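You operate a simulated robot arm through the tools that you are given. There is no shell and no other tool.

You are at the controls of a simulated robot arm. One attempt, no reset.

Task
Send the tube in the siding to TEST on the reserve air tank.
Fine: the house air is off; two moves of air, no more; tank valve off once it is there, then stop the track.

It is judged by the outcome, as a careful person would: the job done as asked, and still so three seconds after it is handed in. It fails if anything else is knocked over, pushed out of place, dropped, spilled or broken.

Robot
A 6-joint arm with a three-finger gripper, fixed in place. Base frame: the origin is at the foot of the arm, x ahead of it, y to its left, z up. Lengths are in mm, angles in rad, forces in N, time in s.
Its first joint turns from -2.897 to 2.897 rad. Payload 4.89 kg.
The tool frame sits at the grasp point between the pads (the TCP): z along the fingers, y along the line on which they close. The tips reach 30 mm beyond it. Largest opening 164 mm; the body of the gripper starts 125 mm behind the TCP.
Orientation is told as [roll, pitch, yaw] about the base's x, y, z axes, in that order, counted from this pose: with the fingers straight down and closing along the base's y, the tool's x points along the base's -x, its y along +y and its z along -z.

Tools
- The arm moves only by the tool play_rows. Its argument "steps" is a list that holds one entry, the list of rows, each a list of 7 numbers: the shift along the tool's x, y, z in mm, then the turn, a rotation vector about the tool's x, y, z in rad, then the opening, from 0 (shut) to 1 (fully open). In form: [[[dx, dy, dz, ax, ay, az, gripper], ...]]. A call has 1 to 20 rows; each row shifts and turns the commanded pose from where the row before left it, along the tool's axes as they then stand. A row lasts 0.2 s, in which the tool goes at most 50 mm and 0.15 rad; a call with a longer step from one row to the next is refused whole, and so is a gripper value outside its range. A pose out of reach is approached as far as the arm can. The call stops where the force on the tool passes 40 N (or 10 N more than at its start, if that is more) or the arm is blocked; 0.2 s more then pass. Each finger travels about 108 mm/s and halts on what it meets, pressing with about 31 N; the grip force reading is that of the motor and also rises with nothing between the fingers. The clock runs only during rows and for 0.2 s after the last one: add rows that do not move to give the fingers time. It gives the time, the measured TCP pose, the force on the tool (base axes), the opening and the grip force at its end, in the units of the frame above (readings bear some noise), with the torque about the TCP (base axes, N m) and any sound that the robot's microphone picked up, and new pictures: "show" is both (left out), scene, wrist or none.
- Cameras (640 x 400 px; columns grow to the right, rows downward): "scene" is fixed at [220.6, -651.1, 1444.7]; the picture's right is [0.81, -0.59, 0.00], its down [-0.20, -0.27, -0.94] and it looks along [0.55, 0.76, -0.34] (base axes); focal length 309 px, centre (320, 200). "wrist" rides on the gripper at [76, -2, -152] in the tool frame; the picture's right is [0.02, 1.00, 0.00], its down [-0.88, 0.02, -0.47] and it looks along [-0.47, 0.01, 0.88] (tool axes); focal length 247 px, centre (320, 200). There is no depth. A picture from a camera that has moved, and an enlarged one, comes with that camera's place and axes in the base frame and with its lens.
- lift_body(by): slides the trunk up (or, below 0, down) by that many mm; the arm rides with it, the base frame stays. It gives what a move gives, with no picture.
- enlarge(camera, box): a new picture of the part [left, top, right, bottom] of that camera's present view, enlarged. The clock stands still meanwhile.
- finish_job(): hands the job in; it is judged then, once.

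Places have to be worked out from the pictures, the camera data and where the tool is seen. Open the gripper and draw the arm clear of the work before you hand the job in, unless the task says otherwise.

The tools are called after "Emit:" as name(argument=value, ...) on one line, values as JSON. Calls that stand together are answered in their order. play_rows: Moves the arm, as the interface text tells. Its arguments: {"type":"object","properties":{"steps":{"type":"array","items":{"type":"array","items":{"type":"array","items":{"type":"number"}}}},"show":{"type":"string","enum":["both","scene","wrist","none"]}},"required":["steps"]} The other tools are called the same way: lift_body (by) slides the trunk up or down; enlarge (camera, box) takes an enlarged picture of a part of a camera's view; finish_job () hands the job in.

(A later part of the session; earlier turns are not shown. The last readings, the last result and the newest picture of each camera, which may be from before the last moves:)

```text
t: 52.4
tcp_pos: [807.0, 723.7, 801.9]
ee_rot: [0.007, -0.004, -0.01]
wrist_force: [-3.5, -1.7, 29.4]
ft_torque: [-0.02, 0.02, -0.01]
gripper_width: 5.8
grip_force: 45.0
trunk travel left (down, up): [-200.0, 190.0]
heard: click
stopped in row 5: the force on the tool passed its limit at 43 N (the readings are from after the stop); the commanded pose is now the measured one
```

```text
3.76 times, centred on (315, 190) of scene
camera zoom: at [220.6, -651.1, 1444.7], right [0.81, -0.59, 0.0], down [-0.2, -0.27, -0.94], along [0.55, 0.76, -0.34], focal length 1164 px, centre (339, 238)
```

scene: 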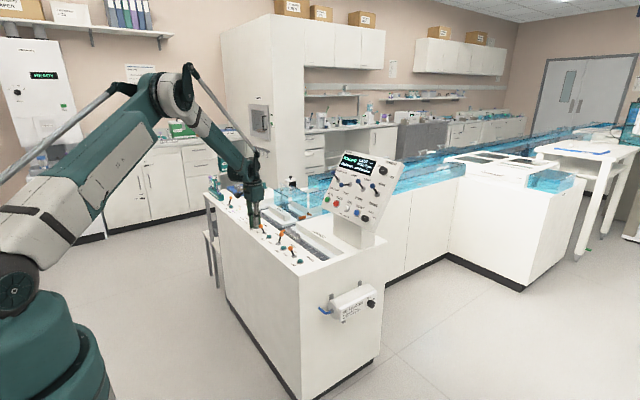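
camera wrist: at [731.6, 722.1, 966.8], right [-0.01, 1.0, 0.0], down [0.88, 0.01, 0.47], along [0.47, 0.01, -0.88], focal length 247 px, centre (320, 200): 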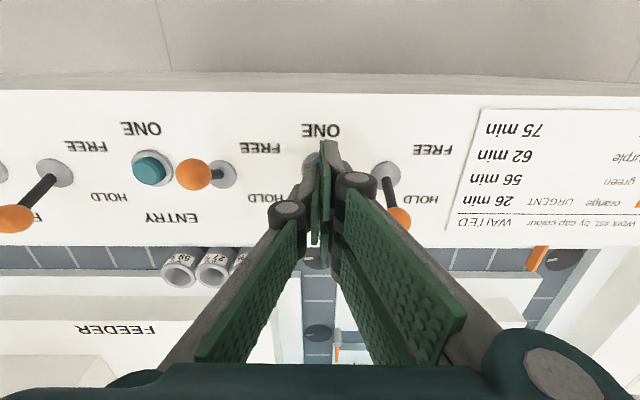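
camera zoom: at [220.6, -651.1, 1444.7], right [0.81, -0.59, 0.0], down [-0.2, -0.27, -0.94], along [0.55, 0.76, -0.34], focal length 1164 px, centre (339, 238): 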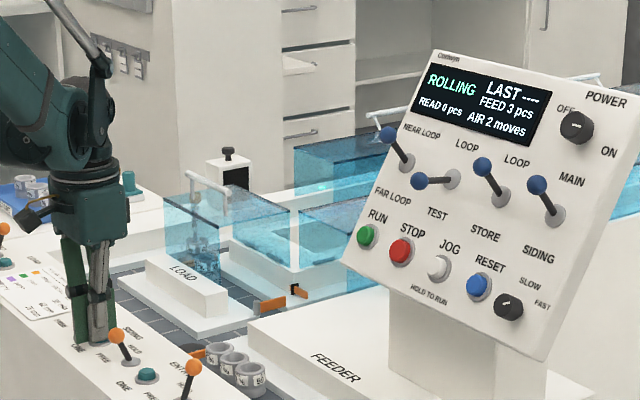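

I heard a click, AIR is at 2 and the status is ROLLING, so one piece has been released. I'll lift straight off the button and watch the siding.

Emit:
play_rows(steps=[[[0, 0, -15, 0, 0, 0, 0], [0, 0, -45, 0, 0, 0, 0], [0, 0, -45, 0, 0, 0, 0], [0, 0, -45, 0, 0, 0, 0]]])

Emit:
enlarge(camera="scene", box=[230, 140, 400, 240])

Emit:
enlarge(camera="scene", box=[275, 170, 335, 215])

```text
t: 53.4
tcp_pos: [806.3, 724.4, 947.7]
ee_rot: [0.005, -0.001, -0.011]
wrist_force: [0.4, 1.7, -0.9]
ft_torque: [-0.11, 0.17, 0.0]
gripper_width: 0.0
grip_force: 45.4
trunk travel left (down, up): [-200.0, 190.0]
camera wrist: at [728.2, 722.4, 1100.6], right [-0.01, 1.0, 0.01], down [0.88, 0.01, 0.47], along [0.47, 0.01, -0.88], focal length 247 px, centre (320, 200)
```

scene: 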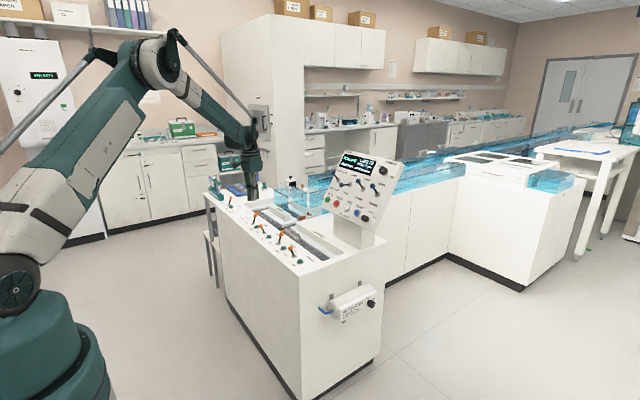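
wrist: 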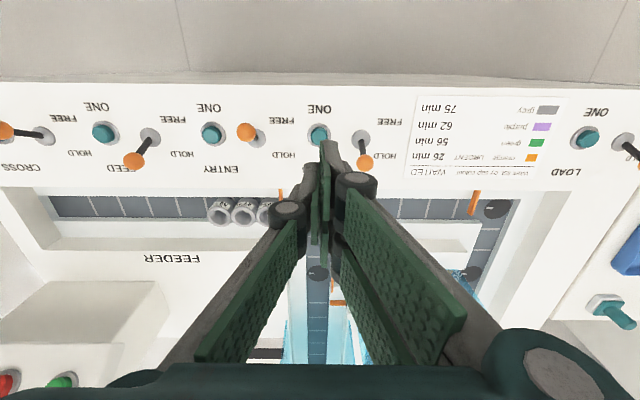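

```text
3.76 times, centred on (315, 190) of scene
camera zoom: at [220.6, -651.1, 1444.7], right [0.81, -0.59, 0.0], down [-0.2, -0.27, -0.94], along [0.55, 0.76, -0.34], focal length 1164 px, centre (339, 238)
```

zoom: 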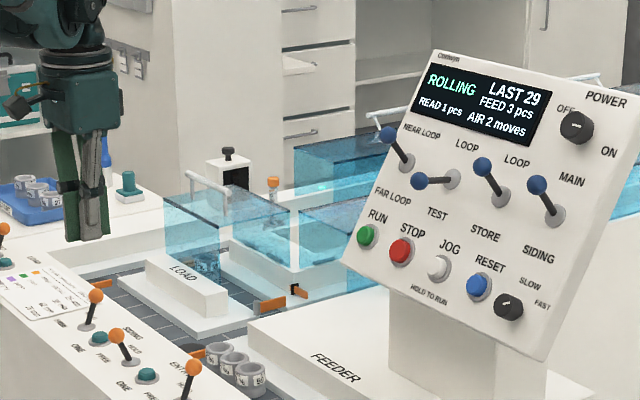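

```text
8.89 times, centred on (305, 192) of scene
camera zoom: at [220.6, -651.1, 1444.7], right [0.81, -0.59, 0.0], down [-0.2, -0.27, -0.94], along [0.55, 0.76, -0.34], focal length 2749 px, centre (453, 267)
```

zoom: 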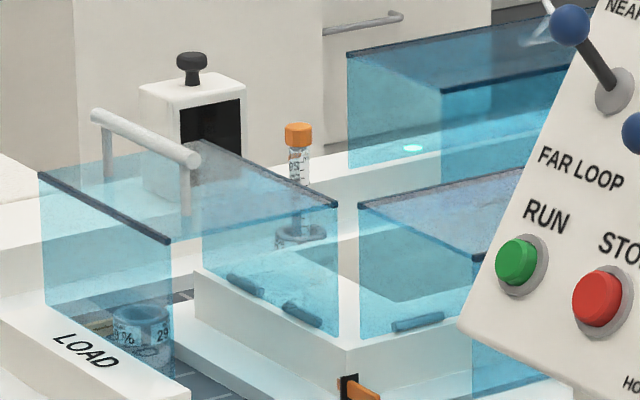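

The orange-capped tube has left the siding and been read (READ 1, LAST 29), and the second puck is still held. While it travels, I'll head back toward the tank side, going up and clear of the panel.

Emit:
play_rows(steps=[[[0, 0, -48, 0, 0, 0, 0], [0, 0, -48, 0, 0, 0, 0], [0, 0, -48, 0, 0, 0, 0], [5, -40, -25, 0, 0, 0, 0], [0, -48, 0, 0, 0, 0, 0], [0, -48, 0, 0, 0, 0, 0], [0, -48, 0, 0, 0, 0, 0], [0, -48, 0, 0, 0, 0, 0], [0, -48, 0, 0, 0, 0, 0], [0, -48, 0, 0, 0, 0, 0], [0, -48, 0, 0, 0, 0, 0.1], [0, -48, 0, 0, 0, 0, 0.2], [0, -48, 0, 0, 0, 0, 0.3], [0, -48, 0, 0, 0, 0, 0.3], [0, -48, 0, 0, 0, 0, 0.3], [0, -48, 0, 0, 0, 0, 0.3], [0, -48, 0, 0, 0, 0, 0.3], [0, -48, 0, 0, 0, 0, 0.3], [0, -48, 0, 0, 0, 0, 0.3], [0, -48, 0, 0, 0, 0, 0.3]]], show="scene")

Emit:
enlarge(camera="scene", box=[330, 140, 410, 180])

Emit:
enlarge(camera="scene", box=[400, 110, 600, 210])

```text
t: 57.6
tcp_pos: [790.3, -84.6, 1115.1]
ee_rot: [0.006, -0.002, -0.008]
wrist_force: [-0.3, 0.9, -0.2]
ft_torque: [-0.25, -0.03, -0.02]
gripper_width: 49.1
grip_force: 0.0
trunk travel left (down, up): [-200.0, 190.0]
```

scene: 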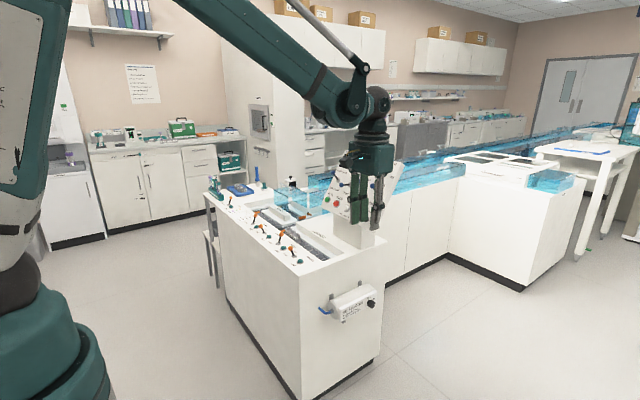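

```text
8.00 times, centred on (370, 160) of scene
camera zoom: at [220.6, -651.1, 1444.7], right [0.81, -0.59, 0.0], down [-0.2, -0.27, -0.94], along [0.55, 0.76, -0.34], focal length 2474 px, centre (-80, 520)
```

zoom: 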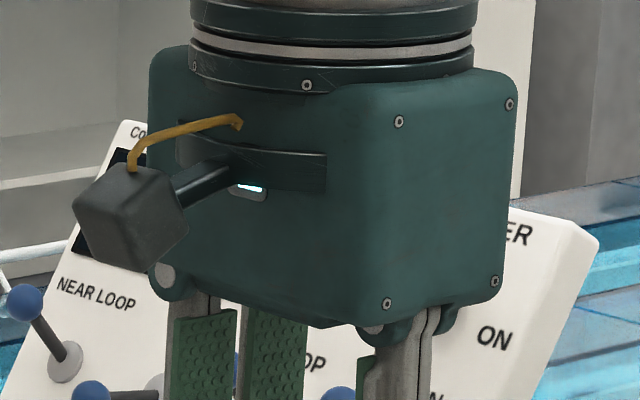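

```text
3.20 times, centred on (500, 160) of scene
camera zoom: at [220.6, -651.1, 1444.7], right [0.81, -0.59, 0.0], down [-0.2, -0.27, -0.94], along [0.55, 0.76, -0.34], focal length 990 px, centre (-256, 328)
```

zoom: 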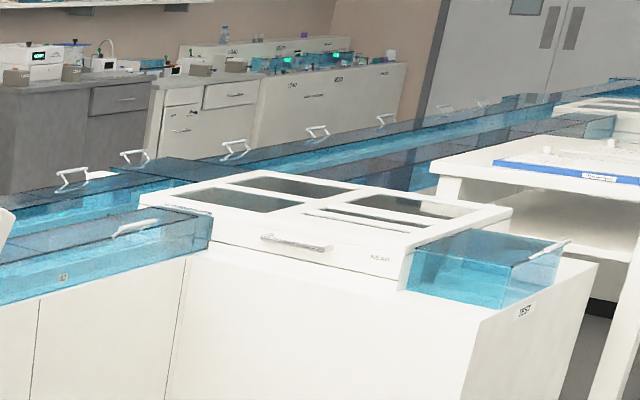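

The tool is clear on the -y side, though it's hiding the display. I'll turn it toward +y and roll it ready for the OFF turn, as the tube travels.

Emit:
play_rows(steps=[[[-38, 0, 30, 0, 0, 0, 0.3], [-38, 0, 30, 0, 0, 0, 0.3], [-38, 0, 30, 0, 0, 0, 0.3], [-6, 0, 0, -0.1428, 0, 0, 0.3], [-6, 0, 0, -0.1428, 0, 0, 0.3], [-6, 0, 0, -0.1428, 0, 0, 0.3], [-6, 0, 0, -0.1428, 0, 0, 0.3], [-6, 0, 0, -0.1428, 0, 0, 0.3], [-6, 0, 0, -0.1428, 0, 0, 0.3], [-6, 0, 0, -0.1428, 0, 0, 0.3], [-6, 0, 0, -0.1428, 0, 0, 0.3], [-6, 0, 0, -0.1428, 0, 0, 0.3], [-6, 0, 0, -0.1428, 0, 0, 0.3], [-6, 0, 0, -0.1428, 0, 0, 0.3]]], show="scene")

Emit:
enlarge(camera="scene", box=[330, 140, 410, 180])

Emit:
enlarge(camera="scene", box=[400, 110, 600, 210])

```text
t: 60.6
tcp_pos: [972.9, -85.6, 1024.8]
ee_rot: [1.578, -0.002, -0.009]
wrist_force: [-2.0, 0.4, 0.6]
ft_torque: [-0.16, -0.01, -0.17]
gripper_width: 49.1
grip_force: 0.0
trunk travel left (down, up): [-200.0, 190.0]
```

scene: 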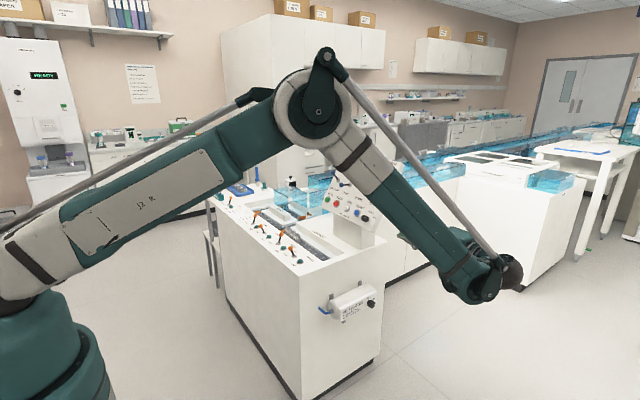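

```text
8.00 times, centred on (370, 160) of scene
camera zoom: at [220.6, -651.1, 1444.7], right [0.81, -0.59, 0.0], down [-0.2, -0.27, -0.94], along [0.55, 0.76, -0.34], focal length 2474 px, centre (-80, 520)
```

zoom: 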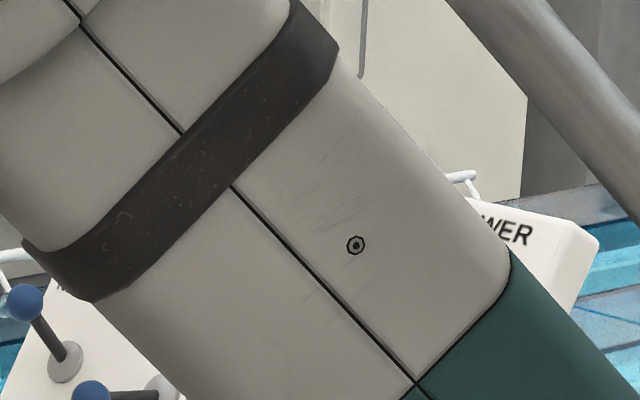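

```text
3.20 times, centred on (500, 160) of scene
camera zoom: at [220.6, -651.1, 1444.7], right [0.81, -0.59, 0.0], down [-0.2, -0.27, -0.94], along [0.55, 0.76, -0.34], focal length 990 px, centre (-256, 328)
```

zoom: 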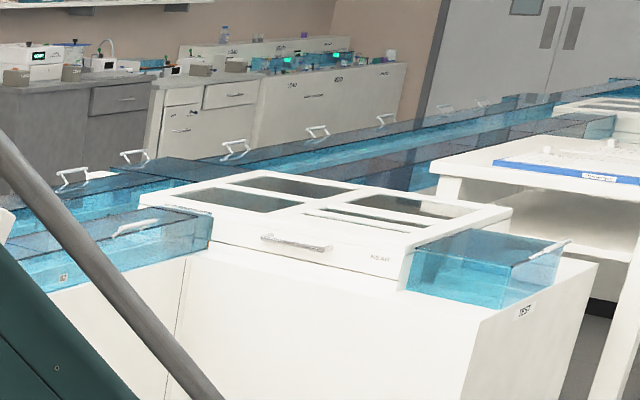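

The tool points along +y. I'll add the small yaw and the roll, then lower the trunk for the knob.

Emit:
play_rows(steps=[[[0, -30, 0, 0, -0.09, 0, 0.3], [0, 0, 0, 0, 0, 0.1428, 0.3], [0, 0, 0, 0, 0, 0.1428, 0.3], [0, 0, 0, 0, 0, 0.1428, 0.3], [0, 0, 0, 0, 0, 0.1428, 0.3], [0, 0, 0, 0, 0, 0.1428, 0.3], [0, 0, 0, 0, 0, 0.1428, 0.3], [0, 0, 0, 0, 0, 0.1428, 0.3], [0, 0, 0, 0, 0, 0.1428, 0.3], [0, 0, 0, 0, 0, 0.1428, 0.3], [0, 0, 0, 0, 0, 0.1428, 0.3], [0, 0, 0, 0, 0, 0.1428, 0.3]]], show="none")

Emit:
lift_body(by=-200)

Emit:
enlarge(camera="scene", box=[320, 130, 600, 220])

Emit:
enlarge(camera="wrist", box=[0, 0, 640, 400])

```text
t: 63.2
tcp_pos: [974.0, -86.9, 993.6]
ee_rot: [-3.034, 1.565, 1.58]
wrist_force: [0.0, -0.8, 0.4]
ft_torque: [0.0, 0.02, -0.02]
gripper_width: 49.3
grip_force: 0.0
trunk travel left (down, up): [-200.0, 190.0]
```

```text
t: 65.4
tcp_pos: [972.0, -85.9, 793.4]
ee_rot: [2.81, 1.566, 1.137]
wrist_force: [-1.3, 0.2, -0.5]
ft_torque: [0.02, 0.02, 0.01]
gripper_width: 49.2
grip_force: 0.0
trunk travel left (down, up): [0.0, 390.0]
```

```text
2.29 times, centred on (460, 175) of scene
camera zoom: at [220.6, -651.1, 1444.7], right [0.81, -0.59, 0.0], down [-0.2, -0.27, -0.94], along [0.55, 0.76, -0.34], focal length 707 px, centre (0, 257)
```

zoom: 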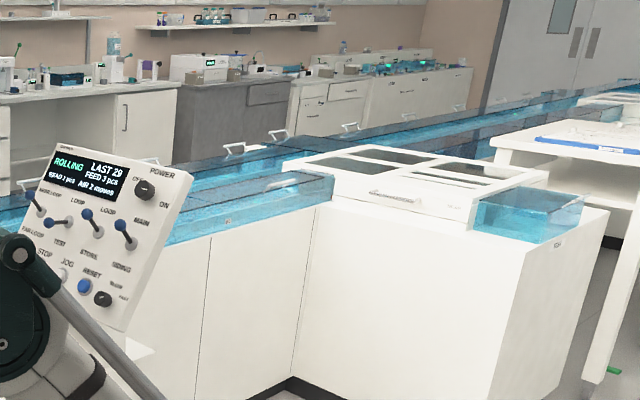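

```text
1.00 times, centred on (320, 200) of wrist (not enlarged: the box is as wide or as high as the picture)
camera zoom: at [954.7, -237.9, 869.5], right [0.99, -0.1, 0.02], down [-0.03, -0.47, -0.88], along [0.1, 0.88, -0.47], focal length 247 px, centre (320, 200)
```

zoom: 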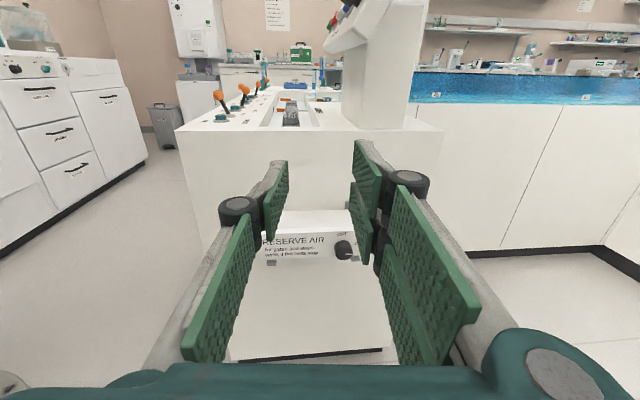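

The display still reads ROLLING and LAST 29, with the tube on its way. I'll move to a standoff in front of the knob and check again.

Emit:
play_rows(steps=[[[-41, 9.4, 8, 0, 0, 0, 0.35], [-41, 9.4, 8, 0, 0, 0, 0.35], [-41, 9.4, 8, 0, 0, 0, 0.35], [-41, 9.4, 8, 0, 0, 0, 0.35], [-41, 9.4, 8, 0, 0, 0, 0.35], [0, 0, 20, 0, 0, 0, 0.35]]], show="wrist")

Emit:
enlarge(camera="wrist", box=[240, 100, 400, 240])

Emit:
enlarge(camera="scene", box=[330, 140, 410, 180])

Emit:
enlarge(camera="scene", box=[400, 110, 600, 210])

```text
t: 66.8
tcp_pos: [1024.6, -32.6, 591.1]
ee_rot: [2.766, 1.565, 1.094]
wrist_force: [-1.4, -1.4, 0.7]
ft_torque: [-0.15, 0.02, -0.05]
gripper_width: 57.2
grip_force: 0.1
trunk travel left (down, up): [0.0, 390.0]
camera wrist: at [1006.2, -183.9, 666.0], right [0.99, -0.1, 0.02], down [-0.03, -0.47, -0.88], along [0.1, 0.88, -0.47], focal length 247 px, centre (320, 200)
```

wrist: 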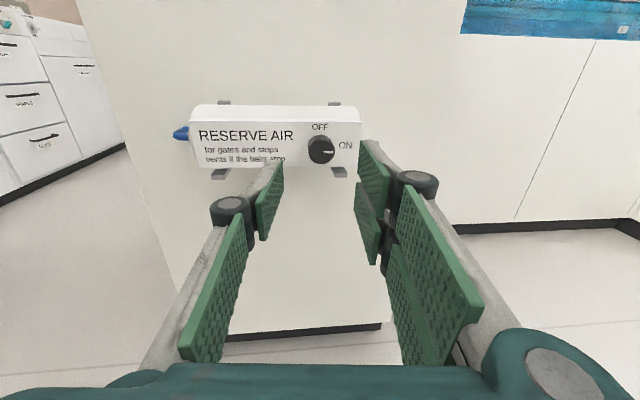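

```text
2.86 times, centred on (320, 170) of wrist
camera zoom: at [1006.2, -183.9, 666.0], right [0.99, -0.1, 0.02], down [-0.03, -0.47, -0.88], along [0.1, 0.88, -0.47], focal length 706 px, centre (320, 286)
```

zoom: 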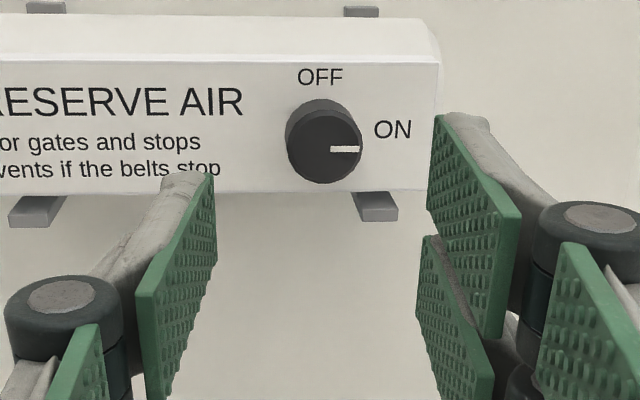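

```text
8.00 times, centred on (370, 160) of scene
camera zoom: at [220.6, -651.1, 1444.7], right [0.81, -0.59, 0.0], down [-0.2, -0.27, -0.94], along [0.55, 0.76, -0.34], focal length 2474 px, centre (-80, 520)
```

zoom: 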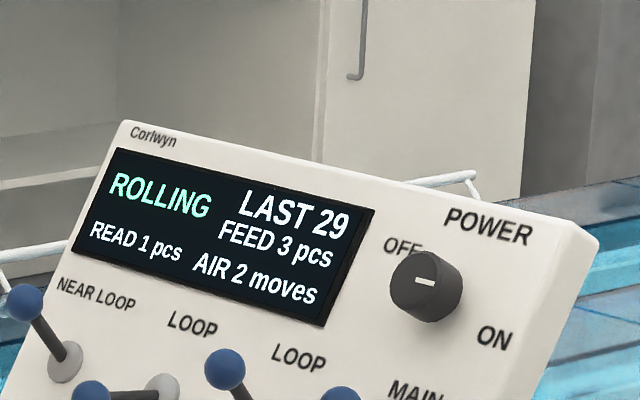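

```text
3.20 times, centred on (500, 160) of scene
camera zoom: at [220.6, -651.1, 1444.7], right [0.81, -0.59, 0.0], down [-0.2, -0.27, -0.94], along [0.55, 0.76, -0.34], focal length 990 px, centre (-256, 328)
```

zoom: 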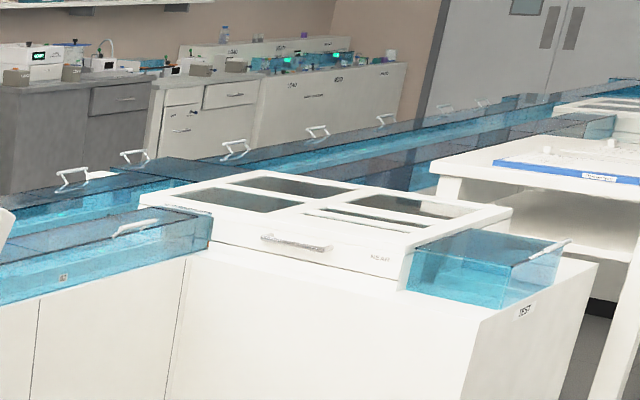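

Still ROLLING, with the knob at ON. I'll move in to straddle the knob without closing, and hold there while the tube completes its run.

Emit:
play_rows(steps=[[[-0.8, 0.3, 22, 0, 0, 0, 0.35], [-0.8, 0.3, 22, 0, 0, 0, 0.35], [-0.8, 0.3, 22, 0, 0, 0, 0.35], [-0.8, 0.3, 22, 0, 0, 0, 0.35], [-0.8, 0.2, 21, 0, 0, 0, 0.35], [0, 0, 0, 0, 0, 0, 0.35], [0, 0, 0, 0, 0, 0, 0.35], [0, 0, 0, 0, 0, 0, 0.35], [0, 0, 0, 0, 0, 0, 0.35]]], show="wrist")

Emit:
enlarge(camera="wrist", box=[240, 100, 400, 240])

Emit:
enlarge(camera="scene", box=[340, 120, 600, 220])

```text
t: 68.8
tcp_pos: [1039.3, 78.6, 587.4]
ee_rot: [2.804, 1.565, 1.131]
wrist_force: [0.4, 0.4, -0.2]
ft_torque: [-0.01, 0.01, 0.01]
gripper_width: 57.2
grip_force: 0.0
trunk travel left (down, up): [0.0, 390.0]
camera wrist: at [1021.3, -73.3, 662.2], right [0.99, -0.1, 0.02], down [-0.03, -0.47, -0.88], along [0.1, 0.88, -0.47], focal length 247 px, centre (320, 200)
```

wrist: 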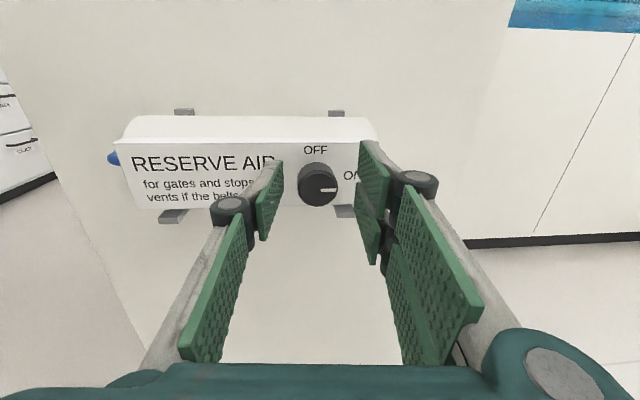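

```text
2.86 times, centred on (320, 170) of wrist
camera zoom: at [1021.3, -73.3, 662.2], right [0.99, -0.1, 0.02], down [-0.03, -0.47, -0.88], along [0.1, 0.88, -0.47], focal length 706 px, centre (320, 286)
```

zoom: 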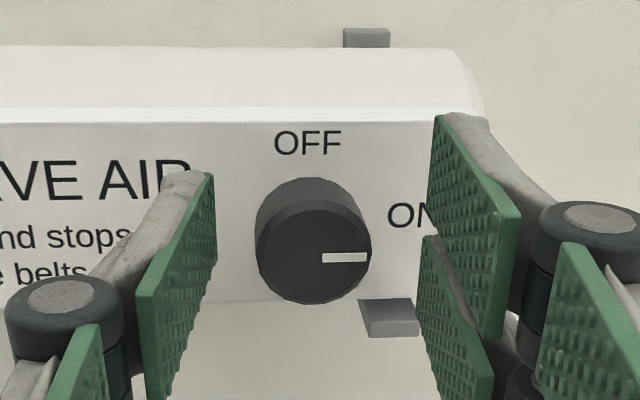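

```text
2.46 times, centred on (470, 170) of scene
camera zoom: at [220.6, -651.1, 1444.7], right [0.81, -0.59, 0.0], down [-0.2, -0.27, -0.94], along [0.55, 0.76, -0.34], focal length 761 px, centre (-49, 274)
```

zoom: 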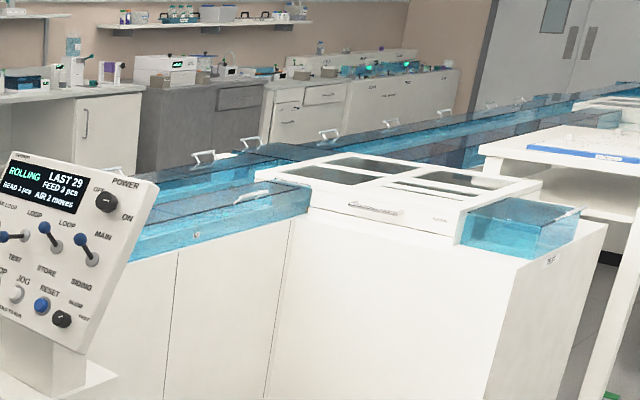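

It's still ROLLING, with no tube visible at TEST yet. I'll wait 3 s in place.

Emit:
play_rows(steps=[[[0, 0, 0, 0, 0, 0, 0.35], [0, 0, 0, 0, 0, 0, 0.35], [0, 0, 0, 0, 0, 0, 0.35], [0, 0, 0, 0, 0, 0, 0.35], [0, 0, 0, 0, 0, 0, 0.35], [0, 0, 0, 0, 0, 0, 0.35], [0, 0, 0, 0, 0, 0, 0.35], [0, 0, 0, 0, 0, 0, 0.35], [0, 0, 0, 0, 0, 0, 0.35], [0, 0, 0, 0, 0, 0, 0.35], [0, 0, 0, 0, 0, 0, 0.35], [0, 0, 0, 0, 0, 0, 0.35], [0, 0, 0, 0, 0, 0, 0.35], [0, 0, 0, 0, 0, 0, 0.35]]], show="none")

Emit:
enlarge(camera="scene", box=[340, 120, 600, 220])

Emit:
enlarge(camera="scene", box=[430, 145, 580, 205])

```text
t: 71.8
tcp_pos: [1039.5, 79.5, 587.1]
ee_rot: [2.804, 1.566, 1.132]
wrist_force: [0.4, -0.5, 0.0]
ft_torque: [0.01, -0.03, 0.0]
gripper_width: 57.3
grip_force: 0.1
trunk travel left (down, up): [0.0, 390.0]
```

```text
2.46 times, centred on (470, 170) of scene
camera zoom: at [220.6, -651.1, 1444.7], right [0.81, -0.59, 0.0], down [-0.2, -0.27, -0.94], along [0.55, 0.76, -0.34], focal length 761 px, centre (-49, 274)
```

zoom: 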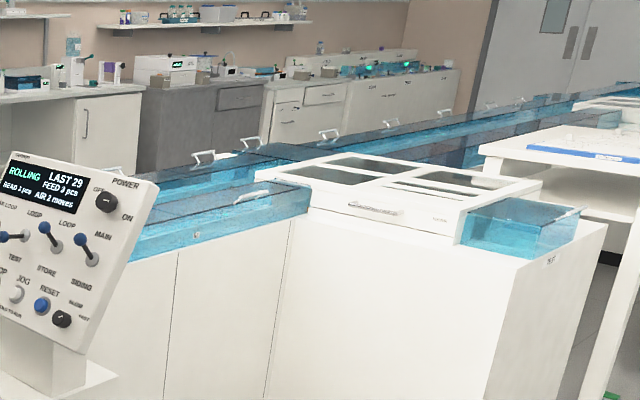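

```text
4.27 times, centred on (505, 175) of scene
camera zoom: at [220.6, -651.1, 1444.7], right [0.81, -0.59, 0.0], down [-0.2, -0.27, -0.94], along [0.55, 0.76, -0.34], focal length 1320 px, centre (-469, 307)
```

zoom: 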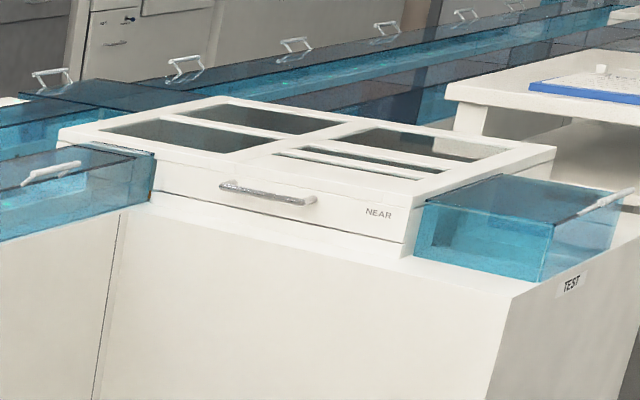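

The status is still ROLLING. There's something faint in the near tunnel, so I'll zoom in to make sure it's not the tube.

Emit:
enlarge(camera="scene", box=[425, 160, 475, 205])

Emit:
enlarge(camera="scene", box=[370, 140, 470, 215])

Emit:
enlarge(camera="scene", box=[500, 160, 590, 215])

Emit:
enlarge(camera="scene", box=[450, 140, 560, 190])

```text
8.89 times, centred on (450, 182) of scene
camera zoom: at [220.6, -651.1, 1444.7], right [0.81, -0.59, 0.0], down [-0.2, -0.27, -0.94], along [0.55, 0.76, -0.34], focal length 2749 px, centre (-836, 356)
```

zoom: 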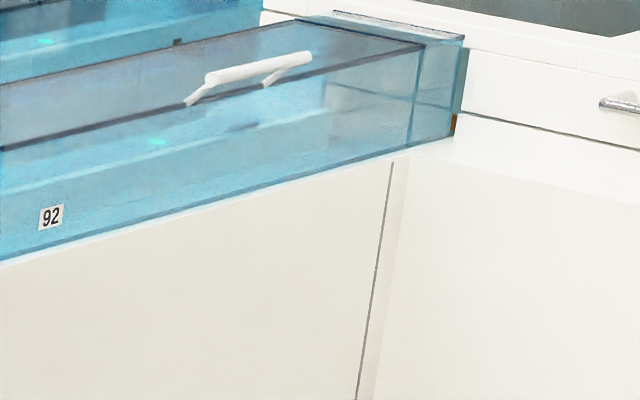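

```text
5.33 times, centred on (420, 178) of scene
camera zoom: at [220.6, -651.1, 1444.7], right [0.81, -0.59, 0.0], down [-0.2, -0.27, -0.94], along [0.55, 0.76, -0.34], focal length 1649 px, centre (-213, 320)
```

zoom: 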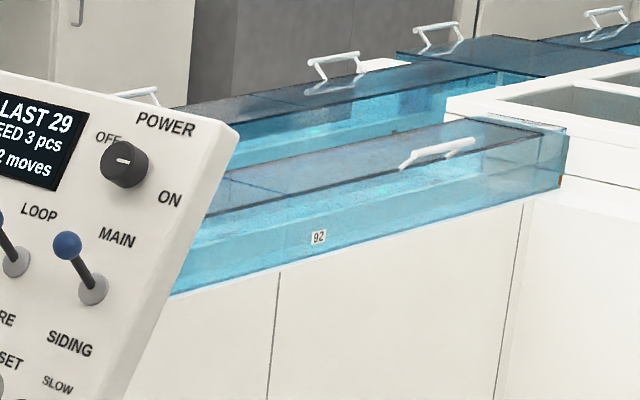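

```text
7.11 times, centred on (545, 188) of scene
camera zoom: at [220.6, -651.1, 1444.7], right [0.81, -0.59, 0.0], down [-0.2, -0.27, -0.94], along [0.55, 0.76, -0.34], focal length 2199 px, centre (-1280, 289)
```

zoom: 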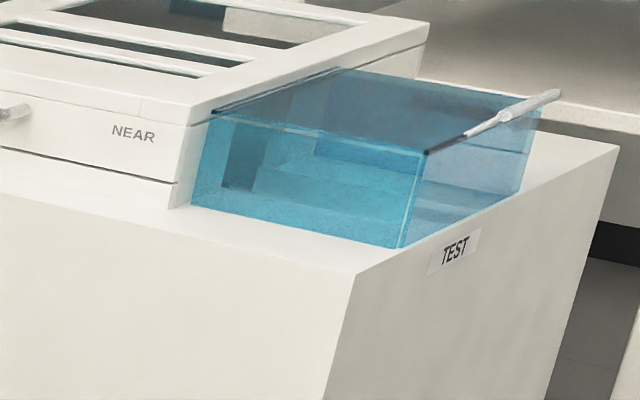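

```text
5.82 times, centred on (505, 165) of scene
camera zoom: at [220.6, -651.1, 1444.7], right [0.81, -0.59, 0.0], down [-0.2, -0.27, -0.94], along [0.55, 0.76, -0.34], focal length 1799 px, centre (-756, 404)
```

zoom: 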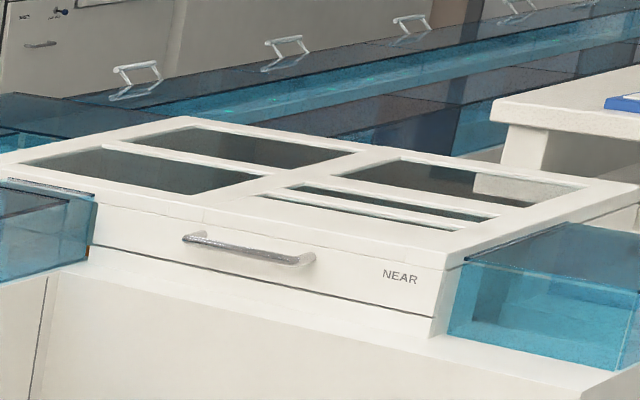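

I can't see it yet, so I'll wait another 2 s and then search along the tunnels, including the far end.

Emit:
play_rows(steps=[[[0, 0, 0, 0, 0, 0, 0.35], [0, 0, 0, 0, 0, 0, 0.35], [0, 0, 0, 0, 0, 0, 0.35], [0, 0, 0, 0, 0, 0, 0.35], [0, 0, 0, 0, 0, 0, 0.35]]], show="scene")

Emit:
enlarge(camera="scene", box=[500, 160, 590, 215])

Emit:
enlarge(camera="scene", box=[340, 130, 460, 210])

Emit:
enlarge(camera="scene", box=[440, 120, 540, 170])

Emit:
enlarge(camera="scene", box=[530, 100, 640, 155])

```text
t: 73.0
tcp_pos: [1040.2, 78.9, 586.7]
ee_rot: [2.802, 1.566, 1.13]
wrist_force: [-0.3, 0.3, 0.1]
ft_torque: [0.0, 0.01, -0.04]
gripper_width: 57.4
grip_force: 0.0
trunk travel left (down, up): [0.0, 390.0]
```

scene: 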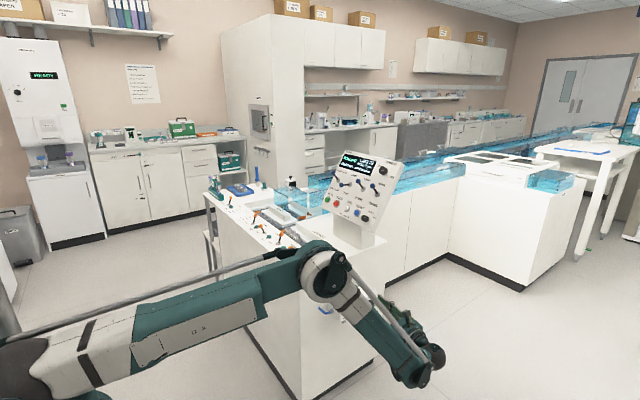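

```text
7.11 times, centred on (545, 188) of scene
camera zoom: at [220.6, -651.1, 1444.7], right [0.81, -0.59, 0.0], down [-0.2, -0.27, -0.94], along [0.55, 0.76, -0.34], focal length 2199 px, centre (-1280, 289)
```

zoom: 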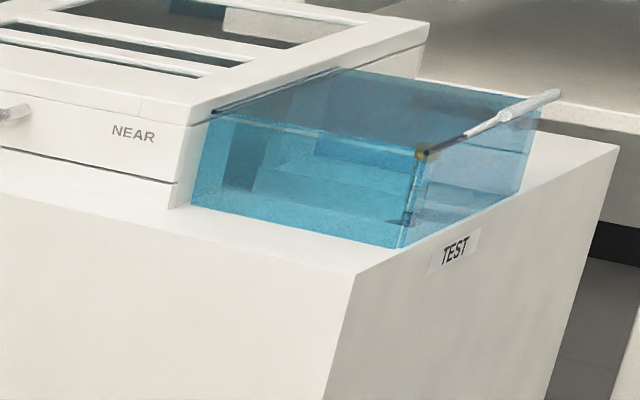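

```text
5.00 times, centred on (400, 170) of scene
camera zoom: at [220.6, -651.1, 1444.7], right [0.81, -0.59, 0.0], down [-0.2, -0.27, -0.94], along [0.55, 0.76, -0.34], focal length 1546 px, centre (-80, 350)
```

zoom: 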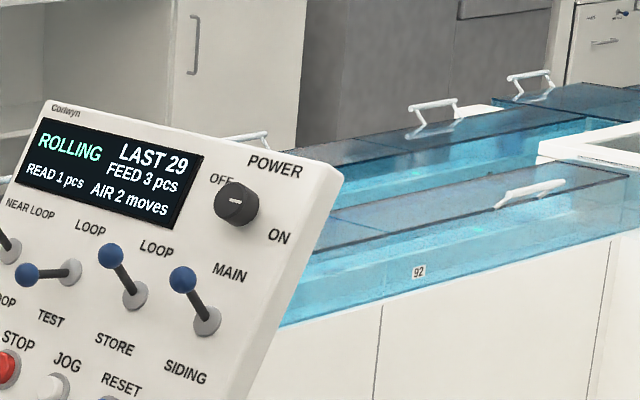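

```text
6.40 times, centred on (490, 145) of scene
camera zoom: at [220.6, -651.1, 1444.7], right [0.81, -0.59, 0.0], down [-0.2, -0.27, -0.94], along [0.55, 0.76, -0.34], focal length 1979 px, centre (-768, 552)
```

zoom: 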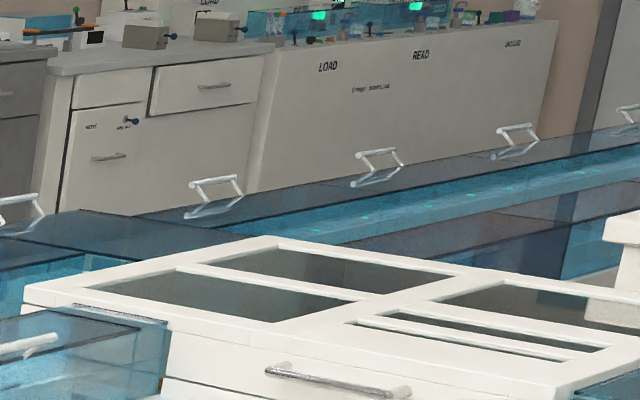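

```text
5.82 times, centred on (585, 128) of scene
camera zoom: at [220.6, -651.1, 1444.7], right [0.81, -0.59, 0.0], down [-0.2, -0.27, -0.94], along [0.55, 0.76, -0.34], focal length 1799 px, centre (-1222, 622)
```

zoom: 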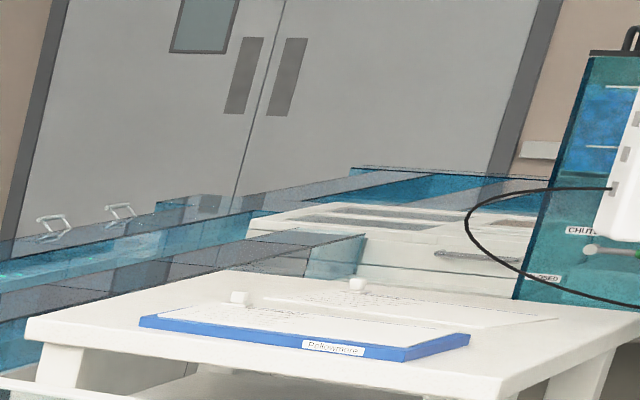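

The orange cap has now appeared inside the TEST spur, near its end. I'll wait a moment and confirm it has come to rest.

Emit:
play_rows(steps=[[[0, 0, 0, 0, 0, 0, 0.35], [0, 0, 0, 0, 0, 0, 0.35], [0, 0, 0, 0, 0, 0, 0.35], [0, 0, 0, 0, 0, 0, 0.35], [0, 0, 0, 0, 0, 0, 0.35], [0, 0, 0, 0, 0, 0, 0.35]]], show="none")

Emit:
enlarge(camera="scene", box=[500, 160, 590, 215])

Emit:
enlarge(camera="scene", box=[340, 130, 460, 210])

```text
t: 74.4
tcp_pos: [1040.2, 78.2, 586.5]
ee_rot: [2.804, 1.566, 1.13]
wrist_force: [0.8, -0.2, 0.2]
ft_torque: [-0.02, 0.0, -0.02]
gripper_width: 57.5
grip_force: 0.1
trunk travel left (down, up): [0.0, 390.0]
```

```text
7.11 times, centred on (545, 188) of scene
camera zoom: at [220.6, -651.1, 1444.7], right [0.81, -0.59, 0.0], down [-0.2, -0.27, -0.94], along [0.55, 0.76, -0.34], focal length 2199 px, centre (-1280, 289)
```

zoom: 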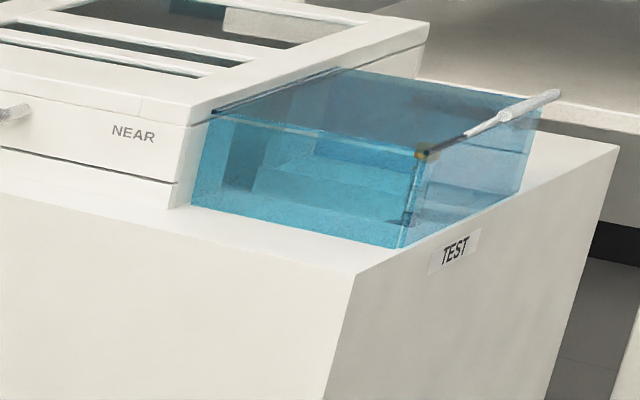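

```text
5.00 times, centred on (400, 170) of scene
camera zoom: at [220.6, -651.1, 1444.7], right [0.81, -0.59, 0.0], down [-0.2, -0.27, -0.94], along [0.55, 0.76, -0.34], focal length 1546 px, centre (-80, 350)
```

zoom: 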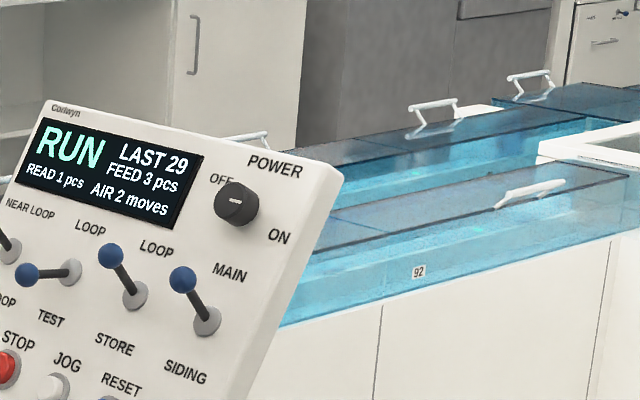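

The tube is at rest at TEST and the display is back to RUN with AIR 2 moves. Now I'll close on the tank knob to turn it OFF.

Emit:
play_rows(steps=[[[0, 0, 0, 0, 0, 0, 0.2], [0, 0, 0, 0, 0, 0, 0.12], [0, 0, 0, 0, 0, 0, 0.08], [0, 0, 0, 0, 0, 0, 0.08]]], show="wrist")

```text
t: 75.3
tcp_pos: [1040.0, 78.8, 586.0]
ee_rot: [2.789, 1.566, 1.121]
wrist_force: [-8.1, -0.4, 3.7]
ft_torque: [0.0, 0.06, 0.62]
gripper_width: 31.5
grip_force: 44.9
trunk travel left (down, up): [0.0, 390.0]
stopped in row 4: the force on the tool passed its limit at 42 N (the readings are from after the stop); the commanded pose is now the measured one
camera wrist: at [1020.1, -73.0, 662.2], right [0.99, -0.1, 0.02], down [-0.03, -0.47, -0.88], along [0.1, 0.88, -0.47], focal length 247 px, centre (320, 200)
```

wrist: 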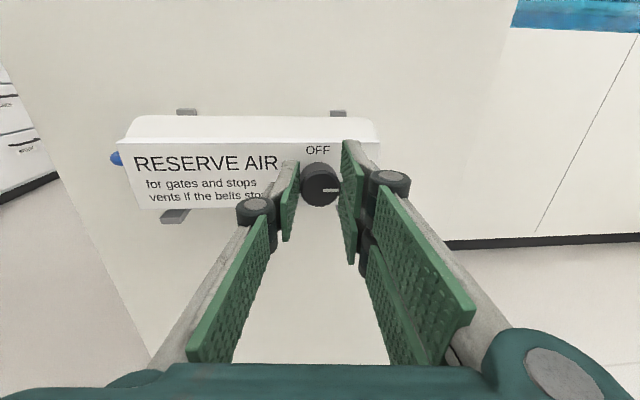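

Gripped at 31.5 mm. I'll ease 1.5 mm toward -x to relieve the side force and turn counter-clockwise (- about tool z) in small steps.

Emit:
play_rows(steps=[[[0, -1.5, 0, 0, 0, 0, 0.1], [0, 0, 0, 0, 0, -0.07, 0.1], [0, 0, 0, 0, 0, -0.07, 0.1], [0, 0, 0, 0, 0, -0.07, 0.1], [0, 0, 0, 0, 0, -0.07, 0.1], [0, 0, 0, 0, 0, -0.07, 0.1], [0, 0, 0, 0, 0, -0.07, 0.1], [0, 0, 0, 0, 0, -0.07, 0.1], [0, 0, 0, 0, 0, -0.07, 0.1], [0, 0, 0, 0, 0, -0.07, 0.1]]], show="wrist")

Emit:
enlarge(camera="scene", box=[340, 145, 380, 180])

```text
t: 77.1
tcp_pos: [1036.0, 77.9, 586.0]
ee_rot: [1.578, 1.116, -0.088]
wrist_force: [-5.0, 0.8, 1.8]
ft_torque: [-0.07, 0.05, 0.37]
gripper_width: 31.2
grip_force: 45.0
trunk travel left (down, up): [0.0, 390.0]
stopped in row 8: the force on the tool passed its limit at 43 N (the readings are from after the stop); the commanded pose is now the measured one
camera wrist: at [984.5, -69.4, 653.0], right [0.88, -0.09, 0.46], down [0.36, -0.51, -0.78], along [0.3, 0.86, -0.42], focal length 247 px, centre (320, 200)
```

wrist: 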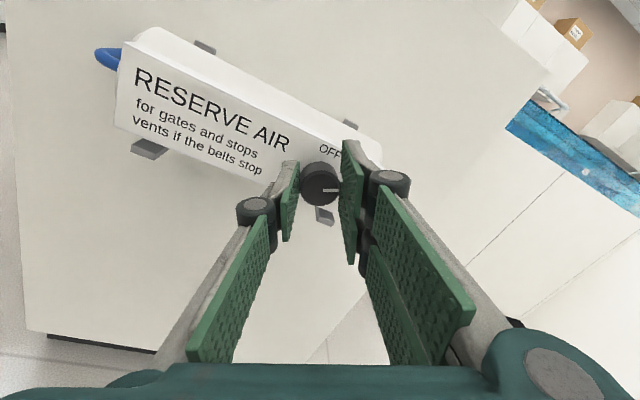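

```text
11.43 times, centred on (360, 162) of scene
camera zoom: at [220.6, -651.1, 1444.7], right [0.81, -0.59, 0.0], down [-0.2, -0.27, -0.94], along [0.55, 0.76, -0.34], focal length 3534 px, centre (-137, 629)
```

zoom: 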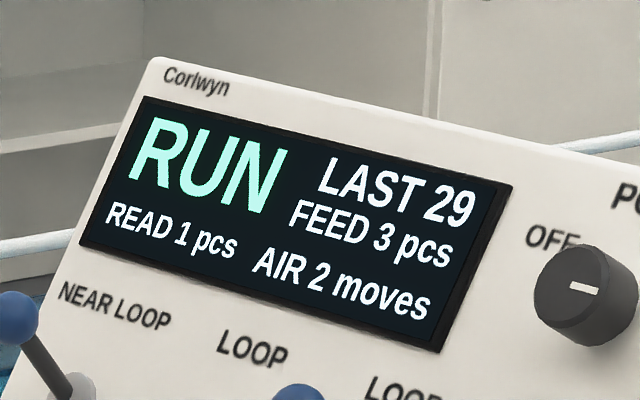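

The knob is following, at 1.12 rad. I'll continue turning toward OFF.

Emit:
play_rows(steps=[[[0.35, -0.7, 0, 0, 0, 0, 0.1], [0, 0, 0, 0, 0, -0.07, 0.1], [0, 0, 0, 0, 0, -0.07, 0.1], [0, 0, 0, 0, 0, -0.07, 0.1], [0, 0, 0, 0, 0, -0.07, 0.1], [0, 0, 0, 0, 0, -0.07, 0.1], [0, 0, 0, 0, 0, -0.07, 0.1], [0, 0, 0, 0, 0, -0.07, 0.1], [0, 0, 0, 0, 0, -0.07, 0.1], [0, 0, 0, 0, 0, -0.07, 0.1]]], show="none")

Emit:
play_rows(steps=[[[0.2, -0.3, 0, 0, 0, 0, 0.1], [0, 0, 0, 0, 0, -0.07, 0.1], [0, 0, 0, 0, 0, -0.07, 0.1], [0, 0, 0, 0, 0, -0.07, 0.1], [0, 0, 0, 0, 0, -0.07, 0.1], [0, 0, 0, 0, 0, -0.07, 0.1]]], show="wrist")

Emit:
enlarge(camera="scene", box=[340, 145, 380, 180])

```text
t: 78.5
tcp_pos: [1033.4, 79.5, 585.3]
ee_rot: [1.575, 0.755, -0.092]
wrist_force: [-0.2, -0.3, -2.4]
ft_torque: [-0.05, 0.0, 0.44]
gripper_width: 31.1
grip_force: 44.8
trunk travel left (down, up): [0.0, 390.0]
stopped in row 7: the force on the tool passed its limit at 42 N (the readings are from after the stop); the commanded pose is now the measured one
```

```text
t: 80.0
tcp_pos: [1033.0, 81.1, 582.9]
ee_rot: [1.574, 0.406, -0.089]
wrist_force: [-26.9, 0.9, -21.9]
ft_torque: [-0.46, 0.25, 1.08]
gripper_width: 31.1
grip_force: 45.1
trunk travel left (down, up): [0.0, 390.0]
camera wrist: at [946.4, -65.7, 610.7], right [0.37, -0.03, 0.93], down [0.77, -0.54, -0.33], along [0.52, 0.84, -0.18], focal length 247 px, centre (320, 200)
```

wrist: 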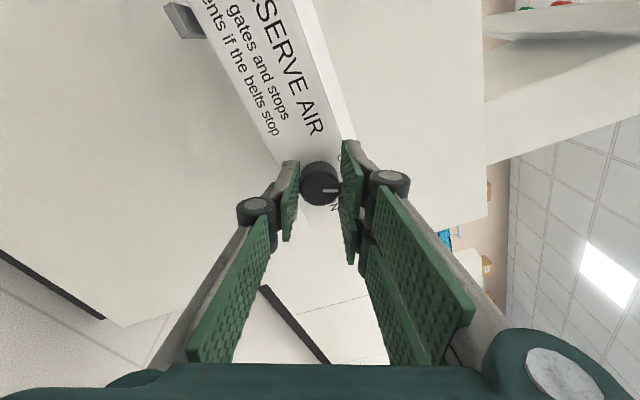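

```text
11.43 times, centred on (360, 162) of scene
camera zoom: at [220.6, -651.1, 1444.7], right [0.81, -0.59, 0.0], down [-0.2, -0.27, -0.94], along [0.55, 0.76, -0.34], focal length 3534 px, centre (-137, 629)
```

zoom: 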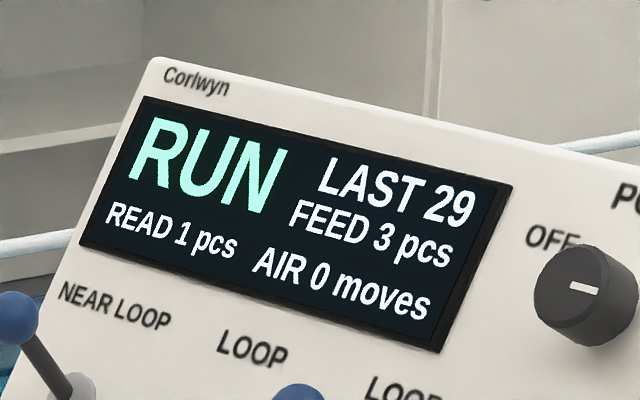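

AIR now reads 0 moves, so the valve is closing off. I'll relieve the side force and bring the mark fully to OFF.

Emit:
play_rows(steps=[[[0.5, -1.3, 0, 0, 0, 0, 0.12], [0, -0.3, 0, 0, 0, -0.06, 0.12], [0, 0, 0, 0, 0, -0.07, 0.12], [0, 0, 0, 0, 0, -0.07, 0.12], [0, 0, 0, 0, 0, -0.07, 0.12], [0, 0, 0, 0, 0, -0.07, 0.12], [0, 0, 0, 0, 0, -0.06, 0.12]]], show="wrist")

Emit:
enlarge(camera="wrist", box=[240, 100, 400, 240])

```text
t: 81.0
tcp_pos: [1032.1, 80.5, 581.3]
ee_rot: [1.571, 0.224, -0.092]
wrist_force: [5.0, 2.0, -13.1]
ft_torque: [-0.92, 0.08, -0.81]
gripper_width: 31.0
grip_force: 44.9
trunk travel left (down, up): [0.0, 390.0]
stopped in row 4: the force on the tool passed its limit at 47 N (the readings are from after the stop); the commanded pose is now the measured one
camera wrist: at [941.8, -64.8, 596.6], right [0.2, -0.02, 0.98], down [0.82, -0.55, -0.18], along [0.54, 0.83, -0.1], focal length 247 px, centre (320, 200)
```

wrist: 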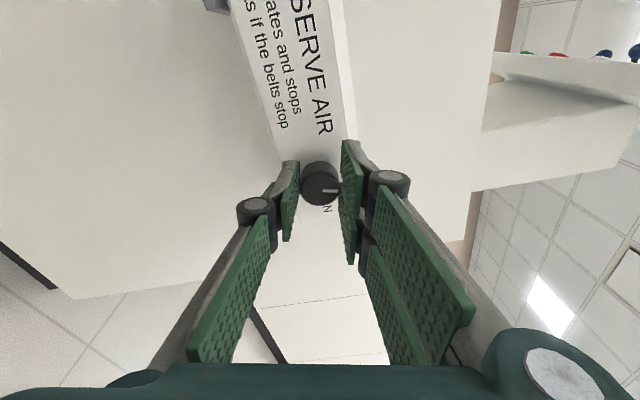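

```text
2.86 times, centred on (320, 170) of wrist
camera zoom: at [941.8, -64.8, 596.6], right [0.2, -0.02, 0.98], down [0.82, -0.55, -0.18], along [0.54, 0.83, -0.1], focal length 706 px, centre (320, 286)
```

zoom: 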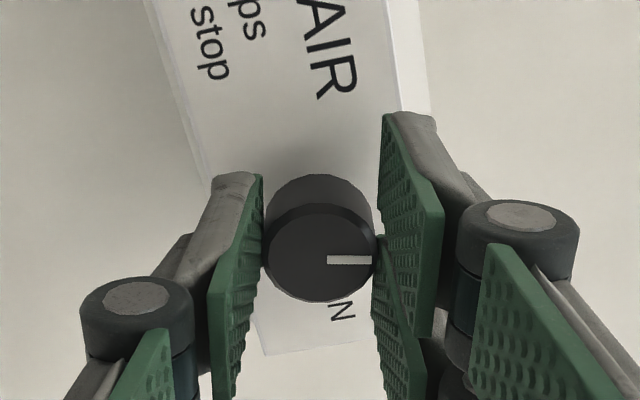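

There is about 0.22 rad left. One more careful step should reach OFF.

Emit:
play_rows(steps=[[[0.0, -0.8, 0, 0, 0, 0, 0.12], [0, 0, 0, 0, 0, -0.06, 0.12], [0, 0, 0, 0, 0, -0.06, 0.12], [0, 0, 0, 0, 0, -0.06, 0.12], [0, 0, 0, 0, 0, -0.05, 0.12]]], show="none")

Emit:
play_rows(steps=[[[0, 0, 0, 0, 0, 0, 0.3], [0, 0, 0, 0, 0, 0, 0.35], [0, 0, -15, 0, 0, 0, 0.35], [0, 0, -30, 0, 0, 0, 0.35], [0, 0, -30, 0, 0, 0, 0.35], [0, 0, -30, 0, 0, 0, 0.35]]], show="wrist")

Emit:
enlarge(camera="wrist", box=[240, 100, 400, 240])

Emit:
enlarge(camera="scene", box=[340, 145, 380, 180])

```text
t: 82.2
tcp_pos: [1031.9, 80.7, 580.6]
ee_rot: [1.572, -0.007, -0.091]
wrist_force: [9.2, 7.4, -27.7]
ft_torque: [-0.65, 0.58, -0.34]
gripper_width: 31.1
grip_force: 44.9
trunk travel left (down, up): [0.0, 390.0]
```

```text
t: 83.5
tcp_pos: [1020.2, -22.9, 581.3]
ee_rot: [1.573, -0.006, -0.092]
wrist_force: [0.6, 1.3, 0.5]
ft_torque: [0.01, 0.02, 0.01]
gripper_width: 57.2
grip_force: 0.1
trunk travel left (down, up): [0.0, 390.0]
camera wrist: at [929.2, -167.6, 579.3], right [-0.03, 0.0, 1.0], down [0.83, -0.55, 0.02], along [0.55, 0.83, 0.01], focal length 247 px, centre (320, 200)
```

wrist: 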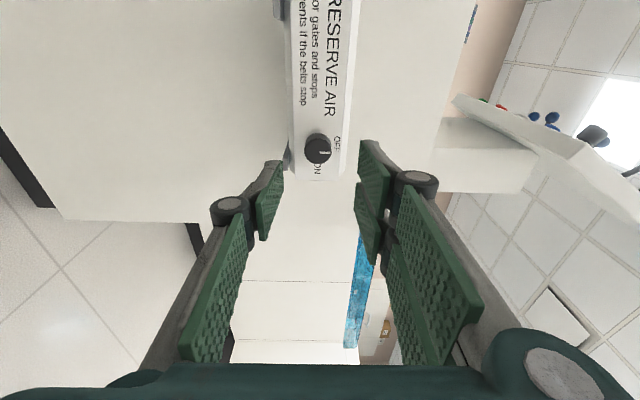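

```text
2.86 times, centred on (320, 170) of wrist
camera zoom: at [929.2, -167.6, 579.3], right [-0.03, 0.0, 1.0], down [0.83, -0.55, 0.02], along [0.55, 0.83, 0.01], focal length 706 px, centre (320, 286)
```

zoom: 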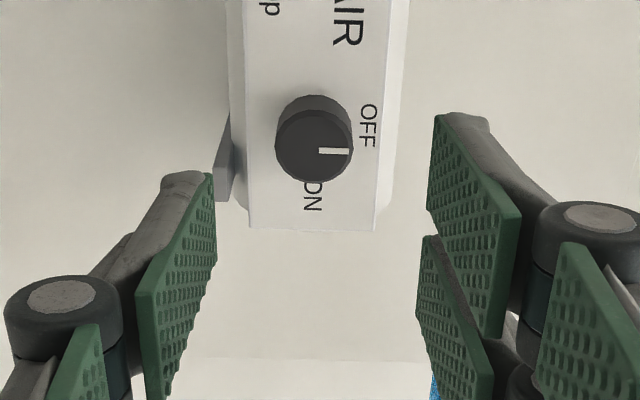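

```text
11.43 times, centred on (360, 162) of scene
camera zoom: at [220.6, -651.1, 1444.7], right [0.81, -0.59, 0.0], down [-0.2, -0.27, -0.94], along [0.55, 0.76, -0.34], focal length 3534 px, centre (-137, 629)
```

zoom: 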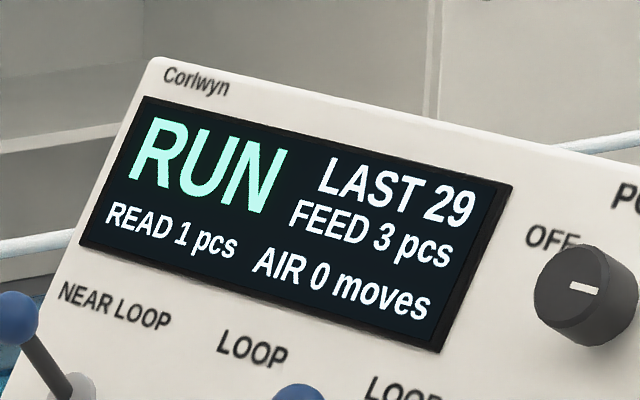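

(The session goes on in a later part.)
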